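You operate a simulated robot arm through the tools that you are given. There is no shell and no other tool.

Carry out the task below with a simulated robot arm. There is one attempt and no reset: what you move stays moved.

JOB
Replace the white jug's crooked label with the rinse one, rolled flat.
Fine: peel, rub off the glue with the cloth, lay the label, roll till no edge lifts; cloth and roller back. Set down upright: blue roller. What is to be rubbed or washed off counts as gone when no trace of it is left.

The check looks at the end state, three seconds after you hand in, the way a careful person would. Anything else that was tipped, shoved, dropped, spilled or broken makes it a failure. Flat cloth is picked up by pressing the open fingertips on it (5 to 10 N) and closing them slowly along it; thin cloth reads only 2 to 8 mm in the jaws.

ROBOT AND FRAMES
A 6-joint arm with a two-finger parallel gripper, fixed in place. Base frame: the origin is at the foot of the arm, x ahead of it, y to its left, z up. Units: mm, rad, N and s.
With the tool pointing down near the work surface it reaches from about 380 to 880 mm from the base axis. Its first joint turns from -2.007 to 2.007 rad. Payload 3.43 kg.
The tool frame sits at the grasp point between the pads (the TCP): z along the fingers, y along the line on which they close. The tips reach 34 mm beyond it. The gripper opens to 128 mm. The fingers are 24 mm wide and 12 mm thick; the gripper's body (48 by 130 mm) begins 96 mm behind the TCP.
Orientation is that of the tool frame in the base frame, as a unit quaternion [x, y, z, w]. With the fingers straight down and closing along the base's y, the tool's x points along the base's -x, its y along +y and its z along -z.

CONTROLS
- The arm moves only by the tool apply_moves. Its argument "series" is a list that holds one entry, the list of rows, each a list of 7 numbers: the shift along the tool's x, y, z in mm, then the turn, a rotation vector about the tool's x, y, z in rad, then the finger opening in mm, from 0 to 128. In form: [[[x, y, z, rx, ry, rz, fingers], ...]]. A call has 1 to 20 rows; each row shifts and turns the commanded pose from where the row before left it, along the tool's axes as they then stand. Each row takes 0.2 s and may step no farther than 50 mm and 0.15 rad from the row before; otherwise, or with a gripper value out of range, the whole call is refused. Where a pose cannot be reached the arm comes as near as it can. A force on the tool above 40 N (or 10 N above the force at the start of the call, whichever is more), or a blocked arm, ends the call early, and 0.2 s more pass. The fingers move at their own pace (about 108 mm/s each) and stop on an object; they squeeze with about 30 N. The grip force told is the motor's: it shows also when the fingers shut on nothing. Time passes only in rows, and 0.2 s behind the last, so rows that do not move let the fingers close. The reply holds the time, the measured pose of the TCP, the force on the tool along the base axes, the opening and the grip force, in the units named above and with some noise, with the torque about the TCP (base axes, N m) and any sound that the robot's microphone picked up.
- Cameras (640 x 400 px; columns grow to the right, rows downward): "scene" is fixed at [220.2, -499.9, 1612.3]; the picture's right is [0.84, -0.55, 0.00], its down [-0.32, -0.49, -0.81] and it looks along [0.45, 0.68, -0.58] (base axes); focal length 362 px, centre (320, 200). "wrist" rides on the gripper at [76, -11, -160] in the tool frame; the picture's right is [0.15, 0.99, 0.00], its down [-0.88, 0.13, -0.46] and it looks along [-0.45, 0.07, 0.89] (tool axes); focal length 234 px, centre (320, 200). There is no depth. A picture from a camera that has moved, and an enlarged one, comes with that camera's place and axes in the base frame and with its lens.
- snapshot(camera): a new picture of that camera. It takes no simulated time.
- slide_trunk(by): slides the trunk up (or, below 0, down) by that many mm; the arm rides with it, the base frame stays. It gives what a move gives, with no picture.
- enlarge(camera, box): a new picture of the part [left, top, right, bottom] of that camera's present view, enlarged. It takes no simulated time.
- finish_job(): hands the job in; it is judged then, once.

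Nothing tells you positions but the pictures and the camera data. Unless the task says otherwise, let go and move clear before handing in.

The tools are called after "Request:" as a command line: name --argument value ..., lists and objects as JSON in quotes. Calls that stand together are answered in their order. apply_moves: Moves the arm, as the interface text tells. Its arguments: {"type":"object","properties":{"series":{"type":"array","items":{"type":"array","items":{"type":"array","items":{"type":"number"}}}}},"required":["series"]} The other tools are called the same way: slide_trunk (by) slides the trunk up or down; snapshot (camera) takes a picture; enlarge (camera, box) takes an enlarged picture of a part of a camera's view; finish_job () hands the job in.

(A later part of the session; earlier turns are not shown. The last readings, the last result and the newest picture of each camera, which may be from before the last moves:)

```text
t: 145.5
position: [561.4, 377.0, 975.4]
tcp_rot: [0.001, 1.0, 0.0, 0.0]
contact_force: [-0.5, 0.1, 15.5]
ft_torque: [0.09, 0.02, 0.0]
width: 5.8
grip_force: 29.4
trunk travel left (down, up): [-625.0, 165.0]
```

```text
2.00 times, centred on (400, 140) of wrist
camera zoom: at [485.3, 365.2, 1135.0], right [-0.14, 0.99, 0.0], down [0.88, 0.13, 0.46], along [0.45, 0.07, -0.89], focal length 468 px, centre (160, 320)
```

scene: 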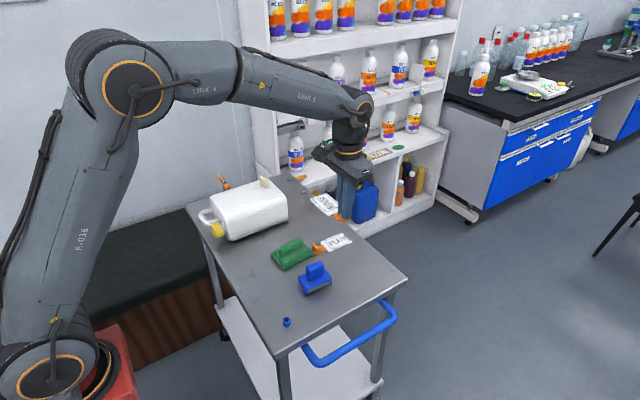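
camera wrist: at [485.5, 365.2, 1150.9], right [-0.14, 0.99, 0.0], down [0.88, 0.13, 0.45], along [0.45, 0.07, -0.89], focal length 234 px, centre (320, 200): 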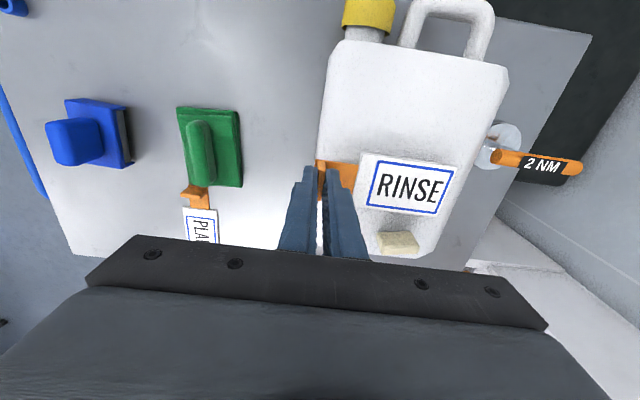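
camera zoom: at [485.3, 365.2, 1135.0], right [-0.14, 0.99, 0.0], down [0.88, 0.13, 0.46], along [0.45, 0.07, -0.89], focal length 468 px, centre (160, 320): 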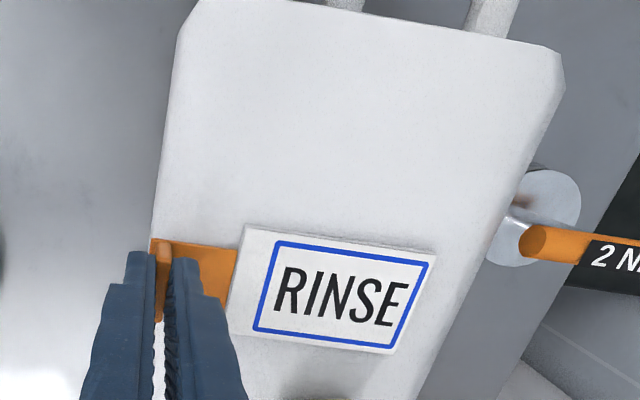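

The label is in contact, centred at about (561, 454) and square to the jug, right on the face centre. I'll ease the pressure slightly and open the fingers.

Request:
apply_moves --series '[[[0, 0, -0.5, 0, 0, 0, 0], [0, 0, 0, 0, 0, 0, 8], [0, 0, 0, 0, 0, 0, 14], [0, 0, 0, 0, 0, 0, 22], [0, 0, 0, 0, 0, 0, 30], [0, 0, 0, 0, 0, 0, 30]]]'

Request:
enlarge --camera "wrist" --box '[290, 40, 510, 240]'

Request:
enlarge --camera "scene" --box '[200, 170, 290, 230]'

```text
t: 146.9
position: [561.0, 376.0, 975.0]
tcp_rot: [0.0, 1.0, 0.0, -0.001]
contact_force: [0.4, -1.0, -0.1]
ft_torque: [0.02, -0.04, 0.03]
width: 30.0
grip_force: 0.0
trunk travel left (down, up): [-625.0, 165.0]
```

```text
2.00 times, centred on (400, 140) of wrist
camera zoom: at [485.7, 365.4, 1134.2], right [-0.14, 0.99, 0.0], down [0.88, 0.13, 0.45], along [0.45, 0.07, -0.89], focal length 468 px, centre (160, 320)
```

zoom: 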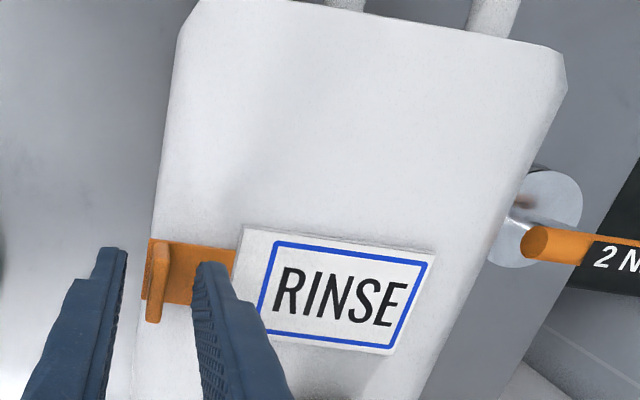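

```text
6.67 times, centred on (245, 200) of scene
camera zoom: at [220.2, -499.9, 1612.3], right [0.84, -0.55, 0.0], down [-0.32, -0.49, -0.81], along [0.45, 0.68, -0.58], focal length 2410 px, centre (820, 200)
```

zoom: 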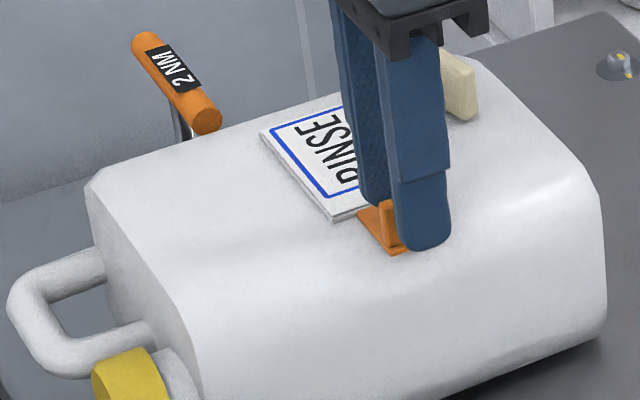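

The fingers are open and the label stays put. I'll rise straight up and look at it.

Request:
apply_moves --series '[[[0, 0, -15, 0, 0, 0, 30], [0, 0, -35, 0, 0, 0, 40], [0, 0, -45, 0, 0, 0, 60], [0, -30, -10, 0, 0, 0, 60], [0, -40, 0, 0, 0, 0, 60], [0, 0, 0, 0, 0, 0, 60]]]'

Request:
snapshot --camera "wrist"

Request:
enlarge --camera "scene" --box '[200, 170, 290, 230]'

```text
t: 148.3
position: [563.2, 307.4, 1081.9]
tcp_rot: [0.001, 1.0, 0.0, -0.001]
contact_force: [0.6, -0.6, 0.3]
ft_torque: [-0.02, 0.01, -0.04]
width: 59.8
grip_force: 0.0
trunk travel left (down, up): [-625.0, 165.0]
```

```text
taken
camera wrist: at [487.6, 296.5, 1239.6], right [-0.14, 0.99, 0.0], down [0.88, 0.13, 0.45], along [0.45, 0.07, -0.89], focal length 234 px, centre (320, 200)
```

wrist: 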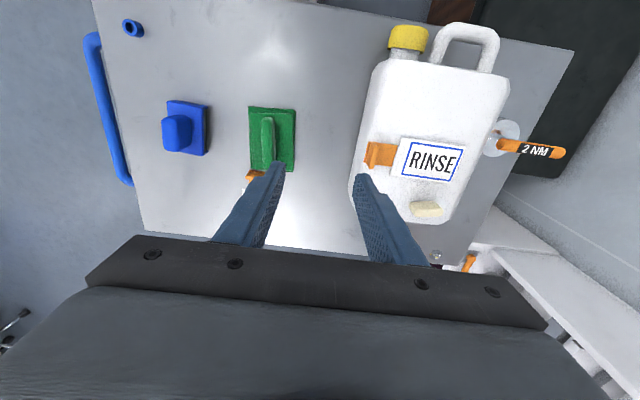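

```text
6.67 times, centred on (245, 200) of scene
camera zoom: at [220.2, -499.9, 1612.3], right [0.84, -0.55, 0.0], down [-0.32, -0.49, -0.81], along [0.45, 0.68, -0.58], focal length 2410 px, centre (820, 200)
```

zoom: 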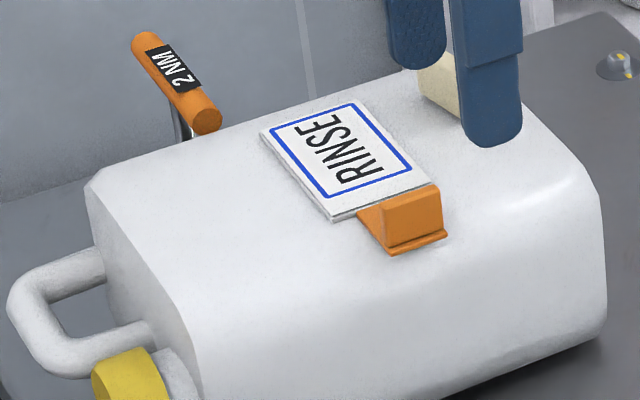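

The RINSE label lies straight and centred. Next is the blue roller at about (595, 90); I'll go above it for a look.

Request:
apply_moves --series '[[[-4.5, -36.2, 5, 0, 0, 0, 80], [-4.5, -36.2, 5, 0, 0, 0, 80], [-4.5, -36.2, 12, 0, 0, 0, 80], [-4.5, -36.2, 15, 0, 0, 0, 80], [-4.5, -36.2, 15, 0, 0, 0, 80], [-4.5, -36.2, 15, 0, 0, 0, 80], [0, 0, 0, 0, 0, 0, 80]]]'

Request:
snapshot --camera "wrist"

Request:
enlarge --camera "wrist" --box '[220, 60, 420, 240]'

Request:
enlarge --camera "scene" --box '[280, 230, 360, 300]'

```text
t: 149.9
position: [586.6, 89.0, 1013.4]
tcp_rot: [0.0, 1.0, 0.0, -0.002]
contact_force: [-0.7, -0.6, 0.5]
ft_torque: [0.02, 0.01, 0.02]
width: 79.6
grip_force: 0.0
trunk travel left (down, up): [-625.0, 165.0]
```

```text
taken
camera wrist: at [511.8, 78.6, 1172.2], right [-0.14, 0.99, 0.0], down [0.88, 0.13, 0.45], along [0.45, 0.07, -0.89], focal length 234 px, centre (320, 200)
```

wrist: 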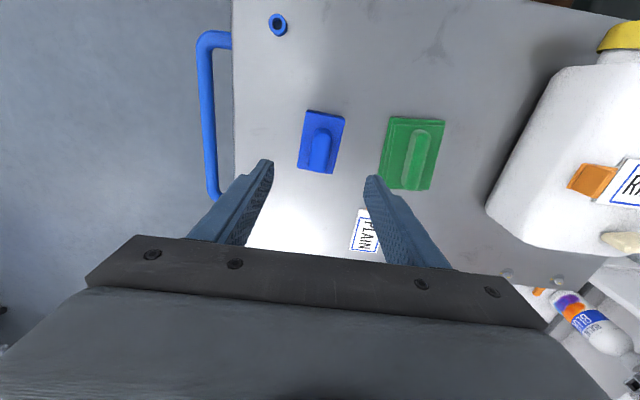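

```text
2.22 times, centred on (320, 150) of wrist
camera zoom: at [511.8, 78.6, 1172.2], right [-0.14, 0.99, 0.0], down [0.88, 0.13, 0.45], along [0.45, 0.07, -0.89], focal length 520 px, centre (320, 311)
```

zoom: 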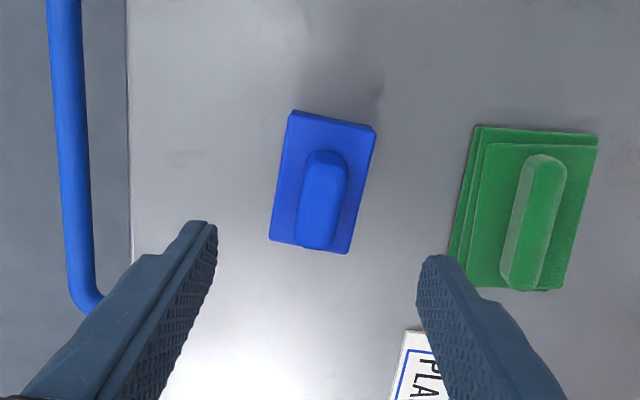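

```text
5.71 times, centred on (320, 265) of scene
camera zoom: at [220.2, -499.9, 1612.3], right [0.84, -0.55, 0.0], down [-0.32, -0.49, -0.81], along [0.45, 0.68, -0.58], focal length 2066 px, centre (320, -171)
```

zoom: 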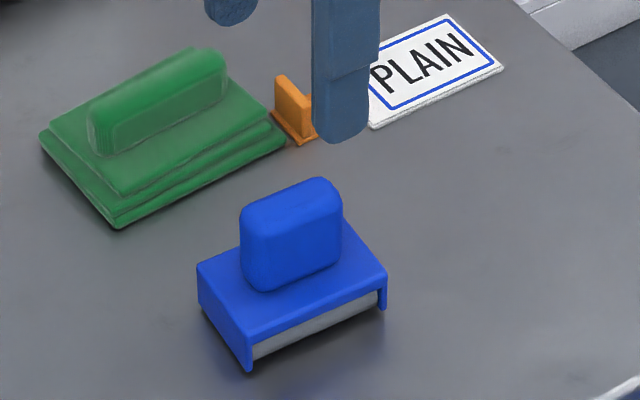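

The roller's handle is right under the gripper (top near z 905) and aligned with it. I'll lower around the handle with the fingers open.

Request:
apply_moves --series '[[[0, 1, 35, 0, 0, 0, 70], [0, 0, 35, 0, 0, 0, 60], [0, 0, 25, 0, 0, 0, 60], [0, 0, 8, 0, 0, 0, 60], [0, 0, 0, 0, 0, 0, 60]]]'

Request:
enlarge --camera "wrist" --box '[220, 60, 420, 240]'

Request:
enlarge --camera "scene" --box '[280, 230, 360, 300]'

```text
t: 151.1
position: [587.0, 90.5, 908.8]
tcp_rot: [0.001, 1.0, -0.001, -0.001]
contact_force: [-0.3, -0.3, 0.7]
ft_torque: [0.01, 0.01, 0.03]
width: 60.0
grip_force: 0.0
trunk travel left (down, up): [-625.0, 165.0]
```

```text
2.22 times, centred on (320, 150) of wrist
camera zoom: at [511.5, 78.7, 1067.6], right [-0.14, 0.99, 0.0], down [0.88, 0.13, 0.45], along [0.45, 0.07, -0.89], focal length 520 px, centre (320, 311)
```

zoom: 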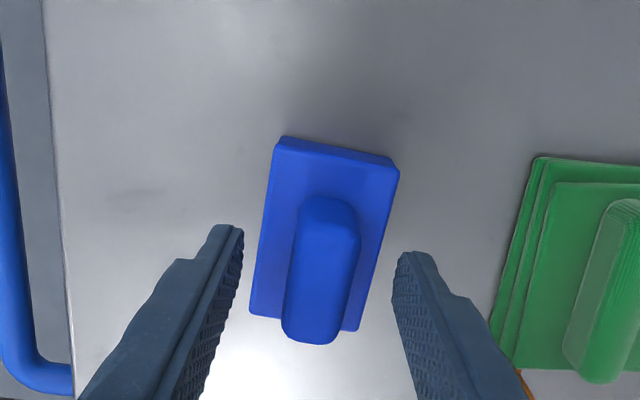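

```text
5.71 times, centred on (320, 265) of scene
camera zoom: at [220.2, -499.9, 1612.3], right [0.84, -0.55, 0.0], down [-0.32, -0.49, -0.81], along [0.45, 0.68, -0.58], focal length 2066 px, centre (320, -171)
```

zoom: 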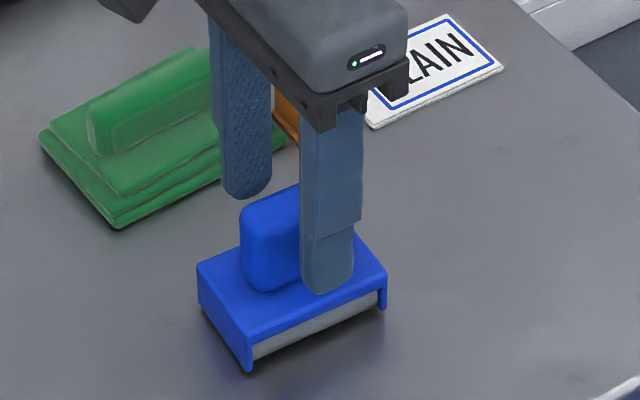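

The handle is centred between the fingers. I'll lower 6 mm more and close.

Request:
apply_moves --series '[[[0, 0, 3, 0, 0, 0, 60], [0, 0, 3, 0, 0, 0, 60], [0, 0, 0, 0, 0, 0, 48], [0, 0, 0, 0, 0, 0, 38], [0, 0, 0, 0, 0, 0, 30], [0, 0, 0, 0, 0, 0, 22], [0, 0, 0, 0, 0, 0, 10], [0, 0, 0, 0, 0, 0, 0], [0, 0, 0, 0, 0, 0, 0]]]'

Request:
enlarge --camera "scene" --box '[280, 230, 360, 300]'

```text
t: 153.1
position: [587.3, 90.0, 903.5]
tcp_rot: [0.0, 1.0, 0.0, -0.001]
contact_force: [0.1, 0.8, 2.3]
ft_torque: [0.08, 0.11, -0.11]
width: 23.6
grip_force: 29.7
trunk travel left (down, up): [-625.0, 165.0]
```

```text
5.71 times, centred on (320, 265) of scene
camera zoom: at [220.2, -499.9, 1612.3], right [0.84, -0.55, 0.0], down [-0.32, -0.49, -0.81], along [0.45, 0.68, -0.58], focal length 2066 px, centre (320, -171)
```

zoom: 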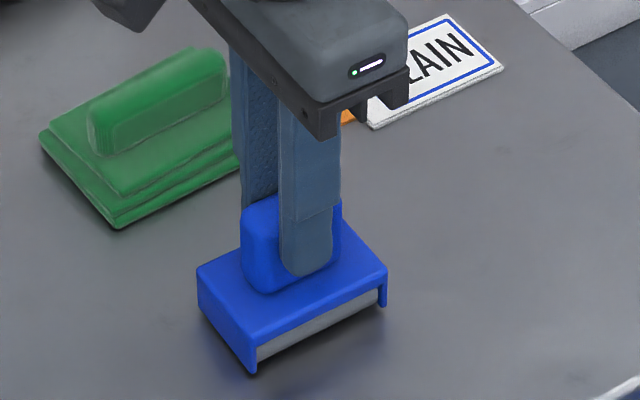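

The roller is gripped (23.6 mm). I'll lift it and carry it over the label.

Request:
apply_moves --series '[[[0, 0, -4, 0, 0, 0, 0], [0, 0, -12, 0, 0, 0, 0], [0, 0, -25, 0, 0, 0, 0], [0, 0, -40, 0, 0, 0, 0], [0, 0, -45, 0, 0, 0, 0], [0, 0, -45, 0, 0, 0, 0], [0, 0, 0, 0, 0, 0, 0]]]'

Request:
snapshot --camera "wrist"

Request:
snapshot --camera "scene"

```text
t: 154.7
position: [587.6, 89.2, 1074.0]
tcp_rot: [0.001, 1.0, 0.0, 0.0]
contact_force: [-0.3, 0.9, -2.7]
ft_torque: [0.03, 0.01, 0.03]
width: 23.5
grip_force: 29.5
trunk travel left (down, up): [-625.0, 165.0]
```

```text
taken
camera wrist: at [512.4, 78.9, 1231.8], right [-0.14, 0.99, 0.0], down [0.88, 0.13, 0.45], along [0.45, 0.07, -0.89], focal length 234 px, centre (320, 200)
```

wrist: 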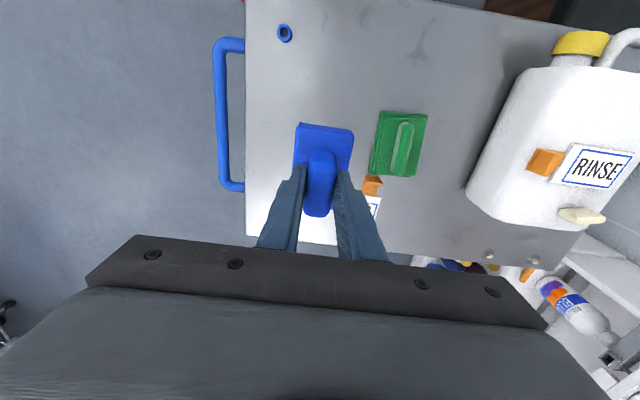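

```text
taken
```

scene: 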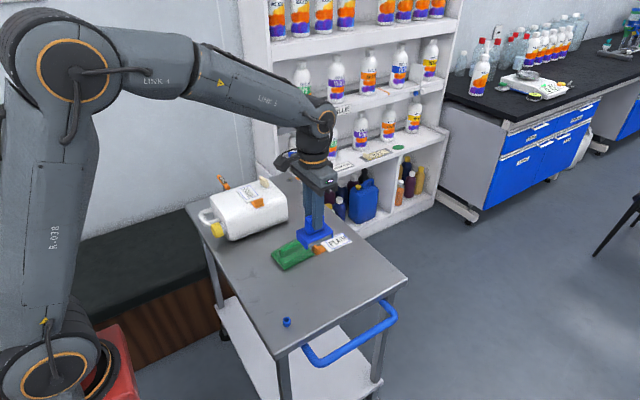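

The roller is held securely. Moving over the label.

Request:
apply_moves --series '[[[2.6, 36.5, 0, 0, 0, 0, 0], [2.6, 36.5, 0, 0, 0, 0, 0], [2.6, 36.5, 0, 0, 0, 0, 0], [2.6, 36.5, 0, 0, 0, 0, 0], [2.6, 36.5, 0, 0, 0, 0, 0], [2.6, 36.5, 0, 0, 0, 0, 0], [2.6, 36.5, 0, 0, 0, 0, 0], [2.6, 36.5, 0, 0, 0, 0, 0], [2.6, 36.5, 0, 0, 0, 0, 0], [2.6, 36.5, 0, 0, 0, 0, 0], [0, 0, 25, 0, 0, 0, 0], [0, 0, 20, 0, 0, 0, 0], [0, 0, 0, 0, 0, 0, 0]]]'

Request:
snapshot --camera "wrist"

Request:
enlarge --camera "scene" --box '[190, 150, 300, 230]'

```text
t: 157.5
position: [561.2, 455.3, 1030.8]
tcp_rot: [0.001, 1.0, 0.0, -0.001]
contact_force: [-0.5, 0.3, -1.9]
ft_torque: [-0.01, -0.03, 0.04]
width: 23.5
grip_force: 29.7
trunk travel left (down, up): [-625.0, 165.0]
```

```text
taken
camera wrist: at [485.9, 444.2, 1189.2], right [-0.14, 0.99, 0.0], down [0.88, 0.13, 0.45], along [0.45, 0.07, -0.89], focal length 234 px, centre (320, 200)
```

wrist: 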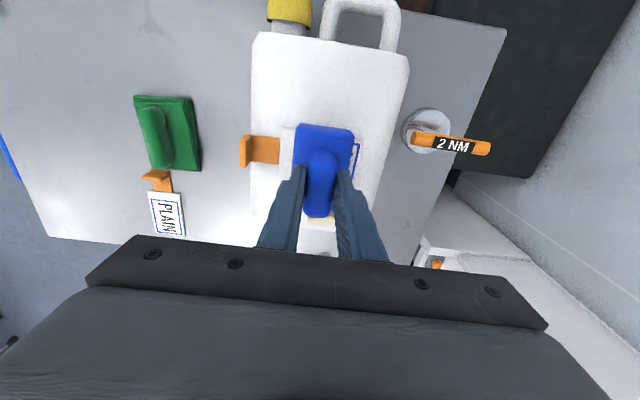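

```text
5.00 times, centred on (245, 190) of scene
camera zoom: at [220.2, -499.9, 1612.3], right [0.84, -0.55, 0.0], down [-0.32, -0.49, -0.81], along [0.45, 0.68, -0.58], focal length 1808 px, centre (695, 250)
```

zoom: 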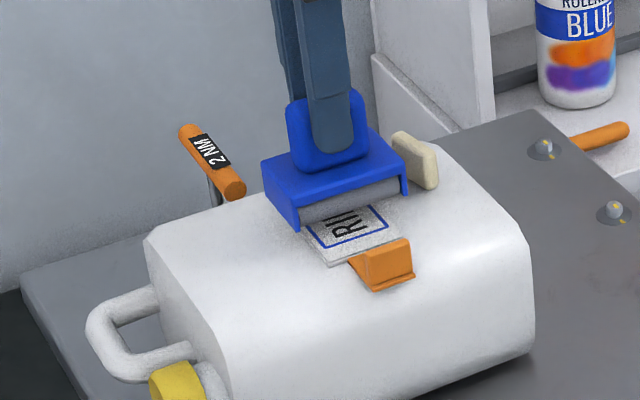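

The roller hangs over the label, with the stub clear of its end. I'll lower it to contact.

Request:
apply_moves --series '[[[0, 0, 7, 0, 0, 0, 0], [0, 0, 4, 0, 0, 0, 0], [0, 0, 2, 0, 0, 0, 0], [0, 0, 0, 0, 0, 0, 0]]]'

Request:
apply_moves --series '[[[0, 0, 1, 0, 0, 0, 0], [0, 0, 1, 0, 0, 0, 0], [0, 0, 0, 0, 0, 0, 0]]]'

Request:
apply_moves --series '[[[0, 0, 1, 0, 0, 0, 0], [0, 0, 0, 0, 0, 0, 0]]]'

```text
t: 158.5
position: [560.6, 454.7, 1016.7]
tcp_rot: [0.0, 1.0, 0.0, -0.001]
contact_force: [0.0, -0.6, -2.0]
ft_torque: [-0.02, 0.03, 0.03]
width: 23.6
grip_force: 29.9
trunk travel left (down, up): [-625.0, 165.0]
```

```text
t: 159.3
position: [561.8, 454.3, 1017.1]
tcp_rot: [0.001, 1.0, 0.0, 0.001]
contact_force: [0.7, -0.8, 4.8]
ft_torque: [-0.09, 0.09, -0.01]
width: 23.5
grip_force: 29.6
trunk travel left (down, up): [-625.0, 165.0]
```

```text
t: 159.9
position: [562.3, 455.3, 1016.5]
tcp_rot: [0.0, 1.0, 0.0, 0.0]
contact_force: [1.4, 1.1, 16.8]
ft_torque: [-0.07, 0.08, 0.05]
width: 23.6
grip_force: 30.4
trunk travel left (down, up): [-625.0, 165.0]
```

Contact at about 17 N. Now I'll roll back and forth along the whole label, staying clear of the orange tab.

Request:
apply_moves --series '[[[0, -7, 0, 0, 0, 0, 0], [0, -7, 0, 0, 0, 0, 0], [0, -7, 0, 0, 0, 0, 0], [0, -7, 0, 0, 0, 0, 0], [0, -7, 0, 0, 0, 0, 0], [0, -6, 0, 0, 0, 0, 0], [0, 0, 0, 0, 0, 0, 0]]]'

Request:
enlarge --camera "scene" --box '[190, 150, 300, 230]'

Request:
enlarge --camera "wrist" --box '[220, 80, 420, 240]'

```text
t: 161.5
position: [561.3, 414.2, 1015.7]
tcp_rot: [0.002, 1.0, 0.0, -0.001]
contact_force: [-1.0, 9.4, 34.6]
ft_torque: [0.51, 0.11, 0.0]
width: 23.6
grip_force: 29.9
trunk travel left (down, up): [-625.0, 165.0]
```

```text
5.00 times, centred on (245, 190) of scene
camera zoom: at [220.2, -499.9, 1612.3], right [0.84, -0.55, 0.0], down [-0.32, -0.49, -0.81], along [0.45, 0.68, -0.58], focal length 1808 px, centre (695, 250)
```

zoom: 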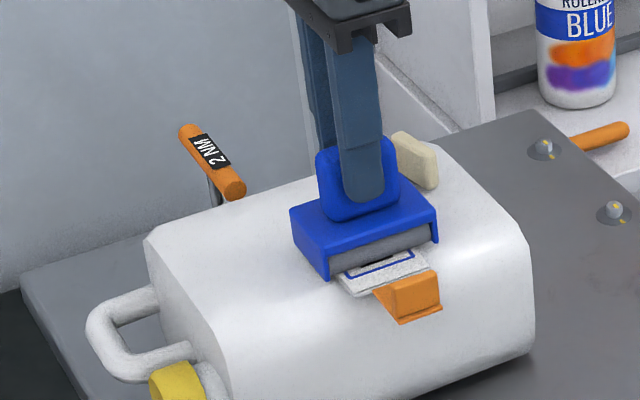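

```text
2.50 times, centred on (320, 160) of wrist
camera zoom: at [486.2, 403.2, 1174.4], right [-0.14, 0.99, 0.0], down [0.88, 0.13, 0.46], along [0.45, 0.07, -0.89], focal length 585 px, centre (320, 300)
```

zoom: 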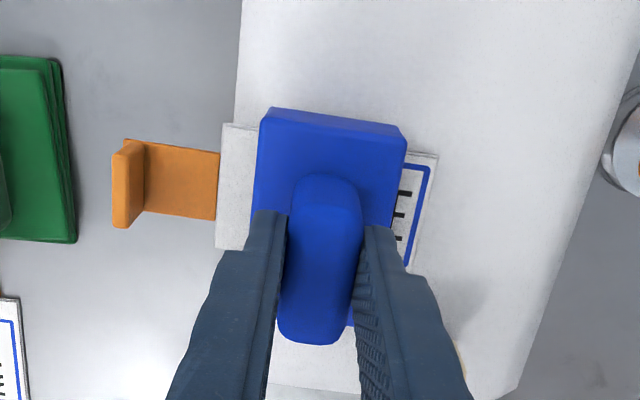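

The roller dragged the label about 40 mm toward −y, so the label hadn't bonded. I'll lift the roller straight up and look before doing anything else.

Request:
apply_moves --series '[[[0, 0, -2, 0, 0, 0, 0], [0, 0, -8, 0, 0, 0, 0], [0, 0, -25, 0, 0, 0, 0], [0, 0, -35, 0, 0, 0, 0], [0, 0, 0, 0, 0, 0, 0]]]'

Request:
enlarge --camera "scene" --box '[190, 150, 300, 230]'

Request:
enlarge --camera "wrist" --box '[220, 60, 420, 240]'

```text
t: 162.7
position: [561.3, 412.9, 1084.7]
tcp_rot: [0.001, 1.0, -0.001, -0.001]
contact_force: [0.1, 0.2, -2.7]
ft_torque: [0.02, 0.01, 0.03]
width: 23.3
grip_force: 29.8
trunk travel left (down, up): [-625.0, 165.0]
```

```text
5.00 times, centred on (245, 190) of scene
camera zoom: at [220.2, -499.9, 1612.3], right [0.84, -0.55, 0.0], down [-0.32, -0.49, -0.81], along [0.45, 0.68, -0.58], focal length 1808 px, centre (695, 250)
```

zoom: 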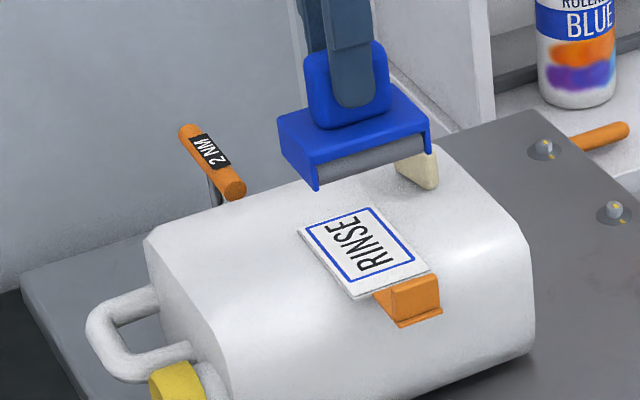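

```text
2.22 times, centred on (320, 150) of wrist
camera zoom: at [487.5, 402.1, 1243.2], right [-0.14, 0.99, 0.0], down [0.88, 0.13, 0.45], along [0.45, 0.06, -0.89], focal length 520 px, centre (320, 311)
```

zoom: 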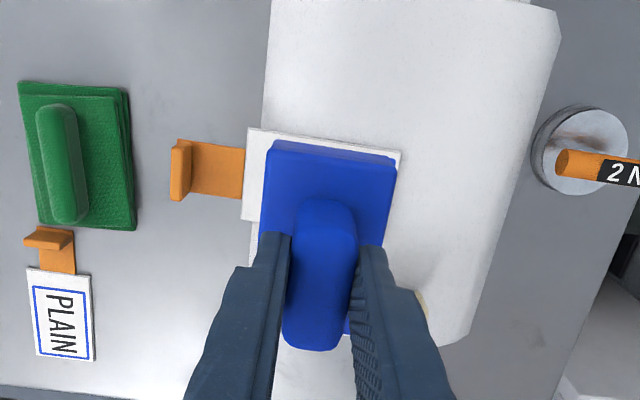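

The label is just lying there unbonded, flat but displaced. The glue patch I removed had nearly the label's own footprint, centred at about (550, 452), so that's the right spot, about 11 mm nearer the cap than where I laid it. First I'll set the roller back at its place.

Request:
apply_moves --series '[[[-3.3, -40.4, 0, 0, 0, 0, 0], [-3.3, -40.4, 0, 0, 0, 0, 0], [-3.3, -40.4, 0, 0, 0, 0, 0], [-3.3, -40.4, 0, 0, 0, 0, 0], [-3.3, -40.4, 0, 0, 0, 0, 0], [-3.3, -40.4, 0, 0, 0, 0, 0], [-3.3, -40.4, 0, 0, 0, 0, 0], [-3.2, -40.1, 0, 0, 0, 0, 0], [0, 0, 40, 0, 0, 0, 0], [0, 0, 45, 0, 0, 0, 0], [0, 0, 45, 0, 0, 0, 0], [0, 0, 30, 0, 0, 0, 0], [0, 0, 0, 0, 0, 0, 0]]]'

Request:
enlarge --camera "scene" --box '[280, 230, 360, 300]'

Request:
snapshot --camera "wrist"

```text
t: 165.5
position: [588.6, 90.6, 924.6]
tcp_rot: [0.001, 1.0, 0.0, -0.001]
contact_force: [-0.9, -0.6, -2.3]
ft_torque: [0.0, 0.01, 0.0]
width: 23.3
grip_force: 29.6
trunk travel left (down, up): [-625.0, 165.0]
```

```text
5.71 times, centred on (320, 265) of scene
camera zoom: at [220.2, -499.9, 1612.3], right [0.84, -0.55, 0.0], down [-0.32, -0.49, -0.81], along [0.45, 0.68, -0.58], focal length 2066 px, centre (320, -171)
```

zoom: 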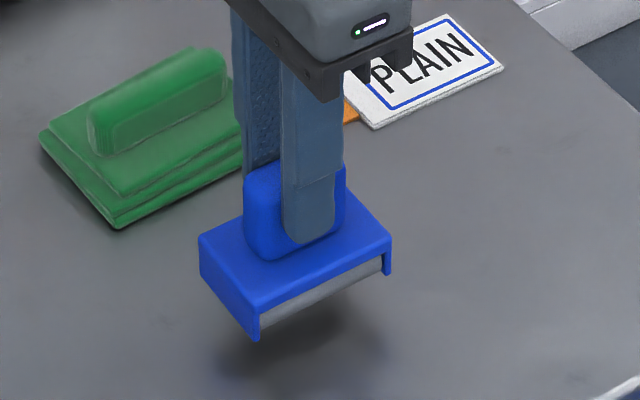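

```text
taken
camera wrist: at [513.6, 79.5, 1083.1], right [-0.14, 0.99, 0.0], down [0.88, 0.13, 0.45], along [0.45, 0.07, -0.89], focal length 234 px, centre (320, 200)
```

wrist: 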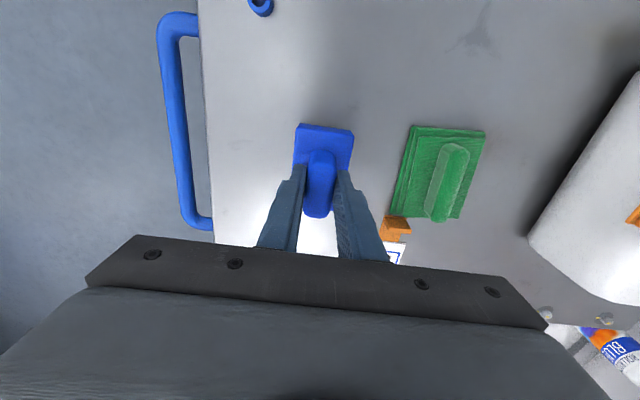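

Now I'll lower the roller the last 20 mm, slowly, to the table.

Request:
apply_moves --series '[[[0, 0, 10, 0, 0, 0, 0], [0, 0, 6, 0, 0, 0, 0], [0, 0, 2, 0, 0, 0, 0], [0, 0, 0, 0, 0, 0, 0]]]'

Request:
apply_moves --series '[[[0, 0, 1, 0, 0, 0, 0], [0, 0, 1, 0, 0, 0, 0], [0, 0, 0, 0, 0, 0, 0]]]'

```text
t: 166.5
position: [587.4, 91.5, 906.8]
tcp_rot: [0.001, 1.0, 0.0, 0.0]
contact_force: [0.3, -0.8, -2.1]
ft_torque: [-0.01, 0.03, 0.02]
width: 23.5
grip_force: 30.1
trunk travel left (down, up): [-625.0, 165.0]
```

```text
t: 167.3
position: [587.5, 91.0, 904.7]
tcp_rot: [0.001, 1.0, 0.0, -0.001]
contact_force: [0.0, -0.5, -2.7]
ft_torque: [0.03, 0.01, -0.03]
width: 23.5
grip_force: 30.1
trunk travel left (down, up): [-625.0, 165.0]
```

Request:
apply_moves --series '[[[0, 0, 1, 0, 0, 0, 0], [0, 0, 0.5, 0, 0, 0, 0], [0, 0, 0, 0, 0, 0, 0]]]'

Request:
enlarge --camera "scene" --box '[280, 230, 360, 300]'

```text
t: 168.1
position: [587.0, 91.1, 903.6]
tcp_rot: [0.0, 1.0, 0.001, -0.001]
contact_force: [-2.9, -1.5, 7.5]
ft_torque: [-0.03, 0.3, -0.01]
width: 23.3
grip_force: 30.1
trunk travel left (down, up): [-625.0, 165.0]
```

```text
5.71 times, centred on (320, 265) of scene
camera zoom: at [220.2, -499.9, 1612.3], right [0.84, -0.55, 0.0], down [-0.32, -0.49, -0.81], along [0.45, 0.68, -0.58], focal length 2066 px, centre (320, -171)
```

zoom: 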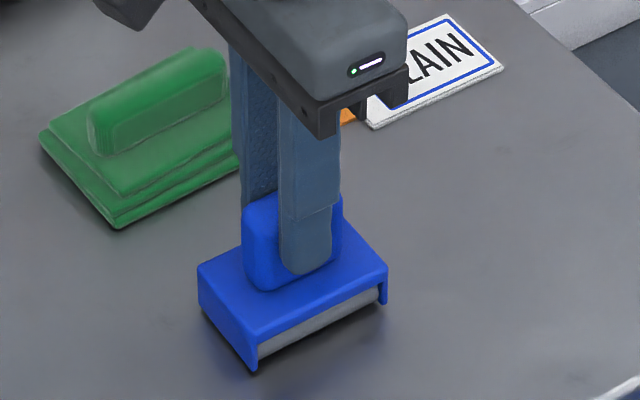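

The roller stands at its original spot. I'll release it and go back to the label's tab.

Request:
apply_moves --series '[[[0, 0, 0, 0, 0, 0, 28], [0, 0, 0, 0, 0, 0, 40], [0, 0, 0, 0, 0, 0, 60], [0, 0, -20, 0, 0, 0, 60], [0, 0, -40, 0, 0, 0, 60], [0, 0, -45, 0, 0, 0, 60], [0, 0, -45, 0, 0, 0, 60], [3.7, 35, -5, 0, 0, 0, 60], [3.7, 35, 0, 0, 0, 0, 60], [3.7, 35, 0, 0, 0, 0, 60], [3.7, 35, 0, 0, 0, 0, 60], [3.7, 35, 0, 0, 0, 0, 60], [3.7, 35, 0, 0, 0, 0, 60], [3.7, 35, 0, 0, 0, 0, 60], [0, 0, 0, 0, 0, 0, 60]]]'

Request:
snapshot --camera "wrist"

Request:
enlarge --camera "wrist" --box '[240, 60, 500, 240]'

Request:
enlarge --camera "scene" --box '[280, 230, 360, 300]'

```text
t: 171.3
position: [561.4, 335.2, 1056.9]
tcp_rot: [0.001, 1.0, 0.0, -0.001]
contact_force: [0.3, -0.2, -0.3]
ft_torque: [-0.01, 0.0, 0.01]
width: 60.4
grip_force: 0.0
trunk travel left (down, up): [-625.0, 165.0]
```

```text
taken
camera wrist: at [487.2, 324.4, 1216.1], right [-0.14, 0.99, 0.0], down [0.88, 0.13, 0.45], along [0.45, 0.07, -0.89], focal length 234 px, centre (320, 200)
```

wrist: 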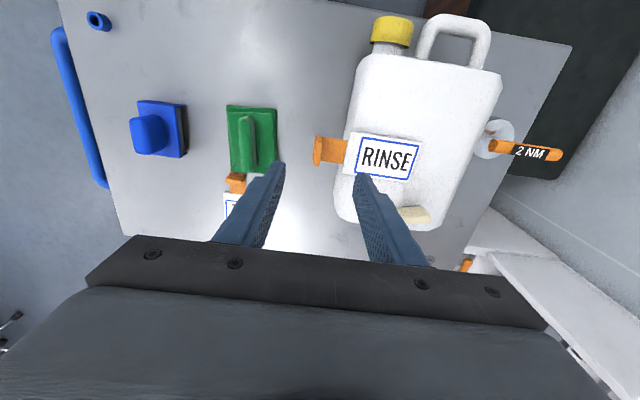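

```text
2.22 times, centred on (370, 150) of wrist
camera zoom: at [487.2, 324.4, 1216.1], right [-0.14, 0.99, 0.0], down [0.88, 0.13, 0.45], along [0.45, 0.07, -0.89], focal length 520 px, centre (209, 311)
```

zoom: 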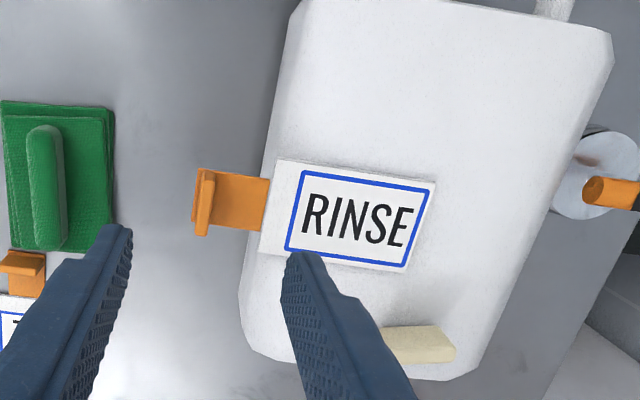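

```text
5.71 times, centred on (320, 265) of scene
camera zoom: at [220.2, -499.9, 1612.3], right [0.84, -0.55, 0.0], down [-0.32, -0.49, -0.81], along [0.45, 0.68, -0.58], focal length 2066 px, centre (320, -171)
```

zoom: 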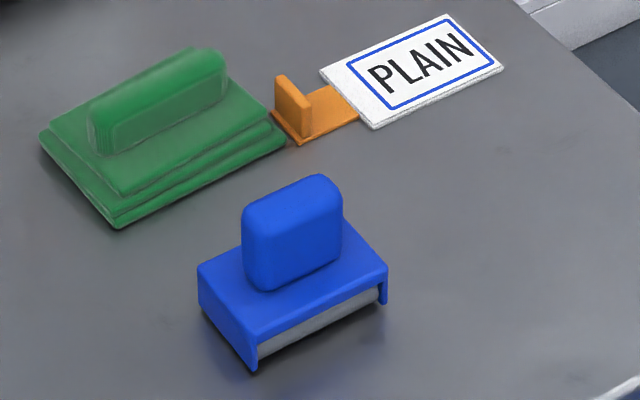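

The label is square, with its tab at about (557, 333). I'll regrip the tab.

Request:
apply_moves --series '[[[4.4, -2.3, 30, 0, 0, 0, 40], [0, 0, 30, 0, 0, 0, 30], [0, 0, 15, 0, 0, 0, 30], [0, 0, 5, 0, 0, 0, 30], [0, 0, 0, 0, 0, 0, 30]]]'

Request:
enlarge --camera "wrist" --box '[240, 80, 440, 240]'

Request:
enlarge --camera "scene" --box '[200, 160, 300, 240]'

```text
t: 172.5
position: [557.1, 332.6, 974.7]
tcp_rot: [0.001, 1.0, 0.0, -0.001]
contact_force: [0.7, 0.2, -0.6]
ft_torque: [0.0, 0.03, -0.03]
width: 29.8
grip_force: 0.1
trunk travel left (down, up): [-625.0, 165.0]
```

```text
2.50 times, centred on (340, 160) of wrist
camera zoom: at [482.6, 322.2, 1134.5], right [-0.14, 0.99, 0.0], down [0.88, 0.13, 0.45], along [0.45, 0.07, -0.89], focal length 585 px, centre (270, 300)
```

zoom: 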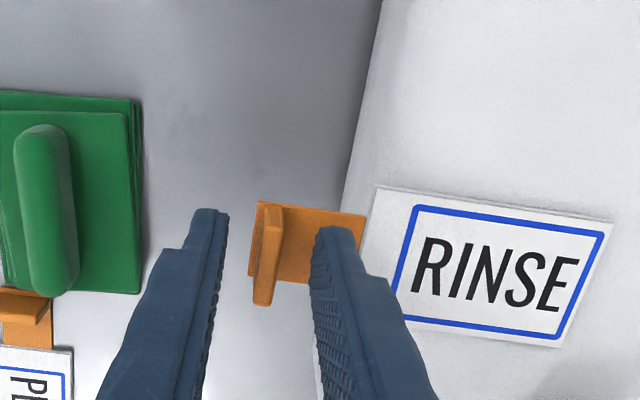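

```text
5.00 times, centred on (250, 200) of scene
camera zoom: at [220.2, -499.9, 1612.3], right [0.84, -0.55, 0.0], down [-0.32, -0.49, -0.81], along [0.45, 0.68, -0.58], focal length 1808 px, centre (670, 200)
```

zoom: 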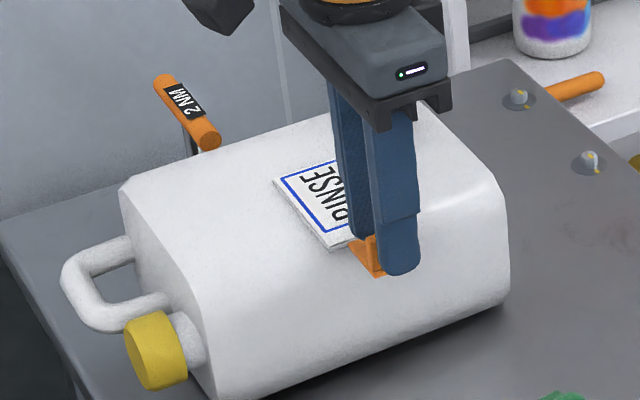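

The tab is between the fingers; closing and lifting slightly.

Request:
apply_moves --series '[[[0, -1.5, 0, 0, 0, 0, 22], [0, 0, 0, 0, 0, 0, 12], [0, 0, 0, 0, 0, 0, 4], [0, 0, 0, 0, 0, 0, 0], [0, 0, 0, 0, 0, 0, 0], [0, 0, -3, 0, 0, 0, 0], [0, 0, -10, 0, 0, 0, 0], [0, 0, -12, 0, 0, 0, 0], [0, 0, 0, 0, 0, 0, 0]]]'

Request:
enlarge --camera "wrist" --box '[240, 80, 480, 260]'

Request:
enlarge --camera "scene" --box '[200, 160, 300, 240]'

```text
t: 174.5
position: [556.2, 333.5, 1002.4]
tcp_rot: [0.0, 1.0, 0.001, -0.001]
contact_force: [-0.3, -0.7, 0.4]
ft_torque: [-0.01, -0.01, -0.02]
width: 5.9
grip_force: 29.5
trunk travel left (down, up): [-625.0, 165.0]
```

```text
2.22 times, centred on (360, 170) of wrist
camera zoom: at [482.3, 322.1, 1161.0], right [-0.14, 0.99, 0.0], down [0.88, 0.13, 0.45], along [0.45, 0.07, -0.89], focal length 520 px, centre (231, 267)
```

zoom: 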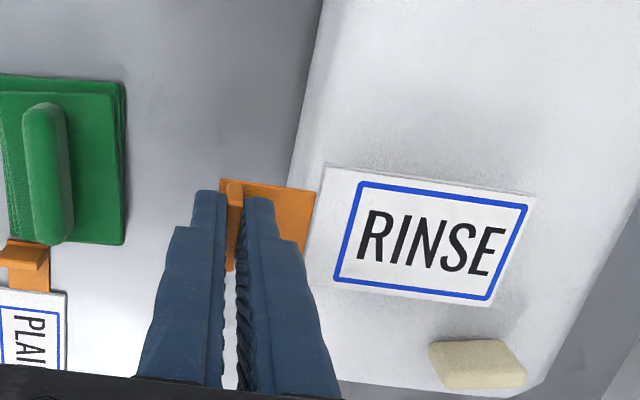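

```text
5.00 times, centred on (250, 200) of scene
camera zoom: at [220.2, -499.9, 1612.3], right [0.84, -0.55, 0.0], down [-0.32, -0.49, -0.81], along [0.45, 0.68, -0.58], focal length 1808 px, centre (670, 200)
```

zoom: 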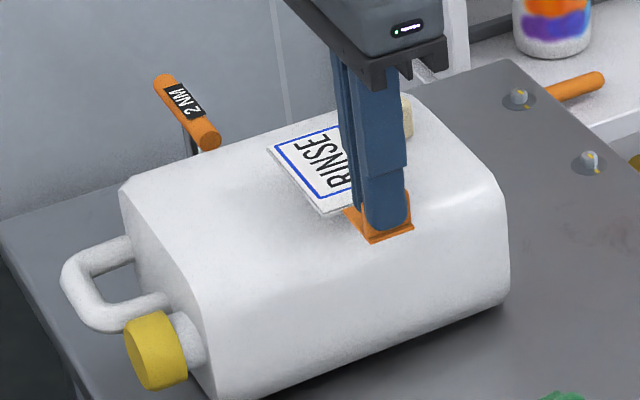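

The label lifts freely, so it hadn't bonded. I'll lay it at the glue-patch position, centre about (550, 452), and check with a tiny tug whether it takes hold there.

Request:
apply_moves --series '[[[4.3, 20, 0, 0, 0, 0, 0], [4.3, 19.4, 0, 0, 0, 0, 0], [0, 0, 0, 0, 0, 0, 0], [0, 0, 12, 0, 0, 0, 0], [0, 0, 8, 0, 0, 0, 0], [0, 0, 4, 0, 0, 0, 0], [0, 0, 0, 0, 0, 0, 0]]]'

Request:
apply_moves --series '[[[0, 0, 1, 0, 0, 0, 0], [0, 0, 1, 0, 0, 0, 0], [0, 0, 0, 0, 0, 0, 0]]]'

Request:
apply_moves --series '[[[0, 0, 1, 0, 0, 0, 0], [0, 0, 0, 0, 0, 0, 0]]]'

Request:
enlarge --camera "wrist" --box '[290, 40, 510, 240]'

```text
t: 176.1
position: [549.2, 371.9, 979.6]
tcp_rot: [0.001, 1.0, 0.0, -0.001]
contact_force: [-0.1, 0.9, -0.2]
ft_torque: [-0.05, 0.0, -0.02]
width: 5.8
grip_force: 30.1
trunk travel left (down, up): [-625.0, 165.0]
```

```text
t: 176.9
position: [548.8, 371.9, 976.4]
tcp_rot: [0.001, 1.0, 0.0, -0.001]
contact_force: [-0.2, 0.0, -0.7]
ft_torque: [-0.06, 0.01, -0.01]
width: 5.6
grip_force: 30.1
trunk travel left (down, up): [-625.0, 165.0]
```

```text
t: 177.5
position: [548.7, 372.7, 976.8]
tcp_rot: [0.001, 1.0, 0.001, -0.001]
contact_force: [-0.4, -0.3, 1.3]
ft_torque: [-0.01, 0.02, -0.01]
width: 5.6
grip_force: 30.1
trunk travel left (down, up): [-625.0, 165.0]
```

```text
2.00 times, centred on (400, 140) of wrist
camera zoom: at [474.4, 360.9, 1135.0], right [-0.14, 0.99, 0.0], down [0.88, 0.13, 0.45], along [0.45, 0.07, -0.89], focal length 468 px, centre (160, 320)
```

zoom: 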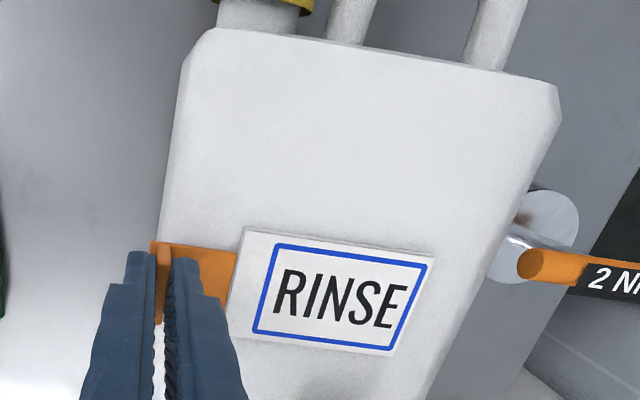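

Light contact. I'll press a little, dwell, then tug up 1–2 mm to test for a bond.

Request:
apply_moves --series '[[[0, 0, 0.6, 0, 0, 0, 0], [0, 0, 0, 0, 0, 0, 0], [0, 0, 0, 0, 0, 0, 0], [0, 0, 0, 0, 0, 0, 0]]]'

Request:
apply_moves --series '[[[0, 0, -1.5, 0, 0, 0, 0], [0, 0, -1.5, 0, 0, 0, 0], [0, 0, 0, 0, 0, 0, 0]]]'

```text
t: 178.5
position: [549.1, 372.4, 976.4]
tcp_rot: [0.001, 1.0, -0.001, 0.0]
contact_force: [-0.7, -2.6, 13.1]
ft_torque: [-0.04, 0.04, 0.03]
width: 5.7
grip_force: 29.7
trunk travel left (down, up): [-625.0, 165.0]
```

```text
t: 179.3
position: [550.3, 371.4, 976.2]
tcp_rot: [0.001, 1.0, -0.001, -0.001]
contact_force: [3.8, 1.9, -11.1]
ft_torque: [0.07, -0.4, -0.13]
width: 6.0
grip_force: 29.7
trunk travel left (down, up): [-625.0, 165.0]
```

The tug reads −11 N: the label has bonded here. I'll return to neutral and release it.

Request:
apply_moves --series '[[[0, 0, 1.2, 0, 0, 0, 0], [0, 0, 0.3, 0, 0, 0, 0], [0, 0, 0, 0, 0, 0, 0]]]'

Request:
apply_moves --series '[[[0, 0, 0, 0, 0, 0, 9], [0, 0, 0, 0, 0, 0, 16], [0, 0, 0, 0, 0, 0, 24], [0, 0, 0, 0, 0, 0, 30], [0, 0, -15, 0, 0, 0, 30], [0, 0, -30, 0, 0, 0, 40], [0, 0, -40, 0, 0, 0, 60], [0, -30, -20, 0, 0, 0, 60], [0, -40, 0, 0, 0, 0, 60], [0, 0, 0, 0, 0, 0, 60]]]'

Request:
snapshot --camera "wrist"

Request:
enlarge --camera "wrist" --box '[330, 20, 530, 240]'

Request:
enlarge --camera "scene" --box '[200, 170, 290, 230]'

```text
t: 180.1
position: [549.4, 371.8, 976.3]
tcp_rot: [0.001, 1.0, 0.0, -0.001]
contact_force: [6.2, 2.8, -3.3]
ft_torque: [0.07, -0.13, -0.16]
width: 5.8
grip_force: 30.2
trunk travel left (down, up): [-625.0, 165.0]
```

```text
t: 182.3
position: [549.9, 302.2, 1081.8]
tcp_rot: [0.001, 1.0, 0.0, -0.002]
contact_force: [0.0, -0.2, 0.0]
ft_torque: [-0.01, -0.01, -0.01]
width: 60.0
grip_force: 0.2
trunk travel left (down, up): [-625.0, 165.0]
```

```text
taken
camera wrist: at [474.5, 291.7, 1240.1], right [-0.14, 0.99, 0.0], down [0.88, 0.13, 0.45], along [0.45, 0.07, -0.89], focal length 234 px, centre (320, 200)
```

wrist: 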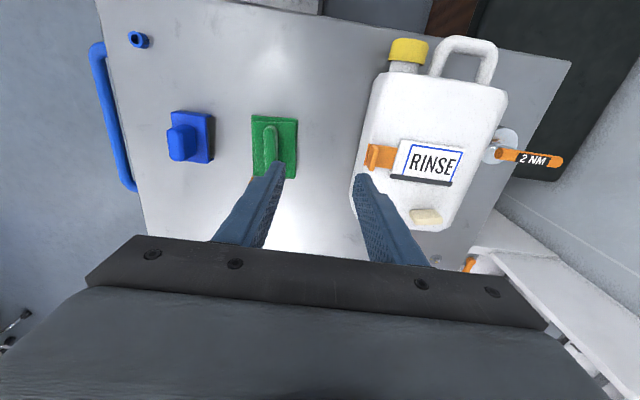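

```text
1.82 times, centred on (430, 130) of wrist
camera zoom: at [474.5, 291.7, 1240.1], right [-0.14, 0.99, 0.0], down [0.88, 0.13, 0.45], along [0.45, 0.07, -0.89], focal length 426 px, centre (120, 327)
```

zoom: 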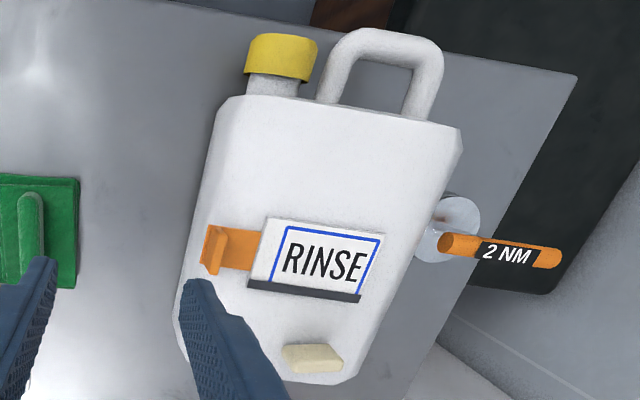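

```text
6.67 times, centred on (245, 200) of scene
camera zoom: at [220.2, -499.9, 1612.3], right [0.84, -0.55, 0.0], down [-0.32, -0.49, -0.81], along [0.45, 0.68, -0.58], focal length 2410 px, centre (820, 200)
```

zoom: 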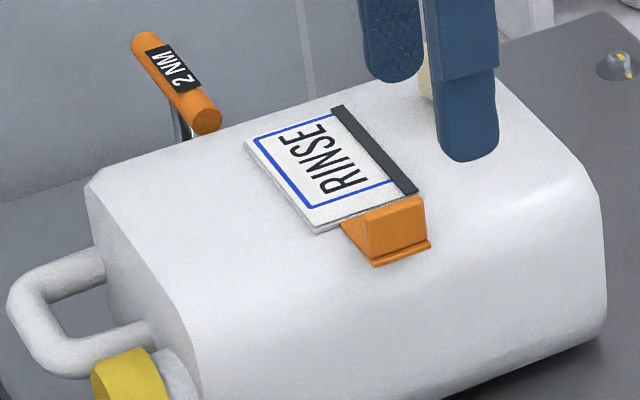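

A dark strip now shows along the label's lower edge: the label has bonded and that edge still lifts, which the roller must flatten. I'll fetch the roller again.

Request:
apply_moves --series '[[[-6.2, -35.3, 0, 0, 0, 0, 70], [-6.2, -35.3, 0, 0, 0, 0, 70], [-6.2, -35.3, 0, 0, 0, 0, 70], [-6.2, -35.3, 0, 0, 0, 0, 70], [-6.2, -35.3, 0, 0, 0, 0, 70], [-6.2, -35, 0, 0, 0, 0, 70], [0, 0, 40, 0, 0, 0, 70], [0, 0, 45, 0, 0, 0, 64], [0, 0, 45, 0, 0, 0, 60], [0, 0, 35, 0, 0, 0, 60], [0, 0, 0, 0, 0, 0, 60]]]'

Request:
enlarge --camera "wrist" --box '[220, 60, 420, 240]'

```text
t: 184.7
position: [586.4, 91.3, 916.1]
tcp_rot: [0.001, 1.0, 0.0, -0.001]
contact_force: [0.5, -0.9, 0.1]
ft_torque: [0.02, 0.02, 0.0]
width: 59.9
grip_force: 0.1
trunk travel left (down, up): [-625.0, 165.0]
```

```text
2.22 times, centred on (320, 150) of wrist
camera zoom: at [511.5, 80.2, 1074.9], right [-0.14, 0.99, 0.0], down [0.88, 0.13, 0.45], along [0.45, 0.07, -0.89], focal length 520 px, centre (320, 311)
```

zoom: 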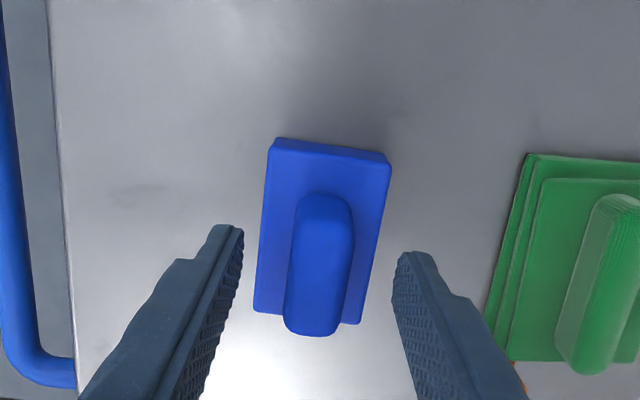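

The handle is between the fingers. I'll lower to the earlier gripping height, close, and lift.

Request:
apply_moves --series '[[[0, 0, 8, 0, 0, 0, 60], [0, 0, 4.5, 0, 0, 0, 60], [0, 0, 0, 0, 0, 0, 46], [0, 0, 0, 0, 0, 0, 34], [0, 0, 0, 0, 0, 0, 24], [0, 0, 0, 0, 0, 0, 12], [0, 0, 0, 0, 0, 0, 0], [0, 0, 0, 0, 0, 0, 0]]]'

Request:
apply_moves --series '[[[0, 0, -4, 0, 0, 0, 0], [0, 0, -12, 0, 0, 0, 0], [0, 0, -25, 0, 0, 0, 0], [0, 0, -40, 0, 0, 0, 0], [0, 0, -45, 0, 0, 0, 0], [0, 0, -45, 0, 0, 0, 0], [2.8, 36.2, 0, 0, 0, 0, 0], [2.8, 36.2, 0, 0, 0, 0, 0], [2.8, 36.2, 0, 0, 0, 0, 0], [2.8, 36.2, 0, 0, 0, 0, 0], [2.8, 36.2, 0, 0, 0, 0, 0], [2.8, 36.2, 0, 0, 0, 0, 0], [2.8, 36.2, 0, 0, 0, 0, 0], [2.8, 36.2, 0, 0, 0, 0, 0], [2.8, 36.2, 0, 0, 0, 0, 0], [2.8, 36.2, 0, 0, 0, 0, 0], [0, 0, 25, 0, 0, 0, 0], [0, 0, 15, 0, 0, 0, 0], [0, 0, 0, 0, 0, 0, 0]]]'

Request:
snapshot --camera "wrist"

Request:
enlarge --camera "scene" --box '[190, 150, 300, 230]'

```text
t: 186.5
position: [584.9, 92.4, 904.1]
tcp_rot: [0.001, 1.0, 0.0, -0.001]
contact_force: [0.3, -0.4, 0.0]
ft_torque: [-0.04, -0.01, 0.02]
width: 23.4
grip_force: 29.6
trunk travel left (down, up): [-625.0, 165.0]
```

```text
t: 190.5
position: [558.1, 452.0, 1036.3]
tcp_rot: [0.001, 1.0, 0.0, -0.001]
contact_force: [-1.0, 0.3, -1.8]
ft_torque: [-0.02, 0.0, -0.02]
width: 23.7
grip_force: 29.8
trunk travel left (down, up): [-625.0, 165.0]
```

```text
taken
camera wrist: at [483.0, 441.2, 1194.0], right [-0.14, 0.99, 0.0], down [0.88, 0.13, 0.45], along [0.45, 0.07, -0.89], focal length 234 px, centre (320, 200)
```

wrist: 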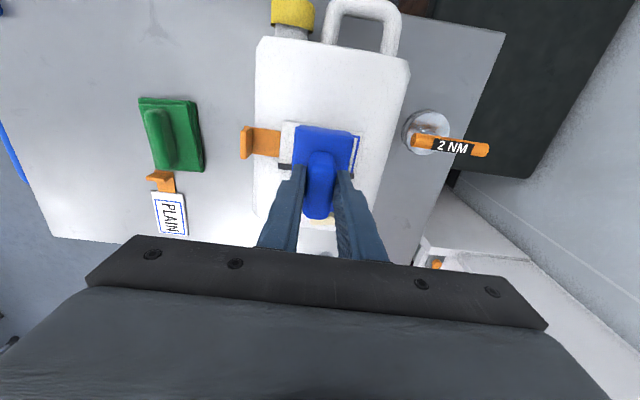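

```text
5.00 times, centred on (245, 190) of scene
camera zoom: at [220.2, -499.9, 1612.3], right [0.84, -0.55, 0.0], down [-0.32, -0.49, -0.81], along [0.45, 0.68, -0.58], focal length 1808 px, centre (695, 250)
```

zoom: 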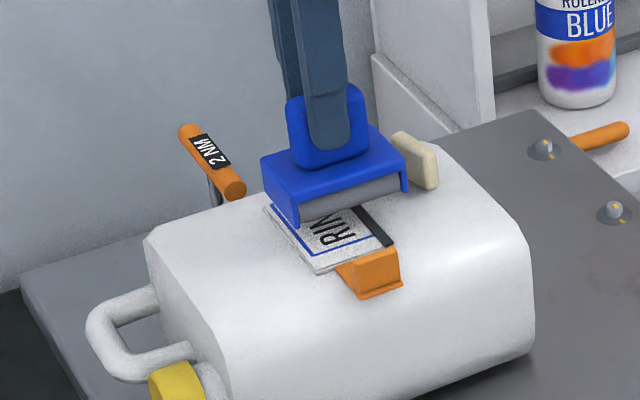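

The roller is over the label. I'll shift 5 mm to cover the lifted edge well, and lower to a light contact.

Request:
apply_moves --series '[[[-5, 0, 8, 0, 0, 0, 0], [0, 0, 6, 0, 0, 0, 0], [0, 0, 3, 0, 0, 0, 0], [0, 0, 0, 0, 0, 0, 0]]]'

Request:
apply_moves --series '[[[0, 0, 1, 0, 0, 0, 0], [0, 0, 1, 0, 0, 0, 0], [0, 0, 0, 0, 0, 0, 0]]]'

```text
t: 191.5
position: [564.6, 452.7, 1018.1]
tcp_rot: [0.001, 1.0, -0.001, -0.001]
contact_force: [-0.4, -0.1, -1.8]
ft_torque: [0.01, -0.03, 0.01]
width: 23.3
grip_force: 30.2
trunk travel left (down, up): [-625.0, 165.0]
```

```text
t: 192.3
position: [563.4, 451.9, 1018.2]
tcp_rot: [0.0, 1.0, 0.0, 0.0]
contact_force: [-0.3, -2.3, 9.5]
ft_torque: [-0.13, 0.15, -0.02]
width: 23.5
grip_force: 29.8
trunk travel left (down, up): [-625.0, 165.0]
```

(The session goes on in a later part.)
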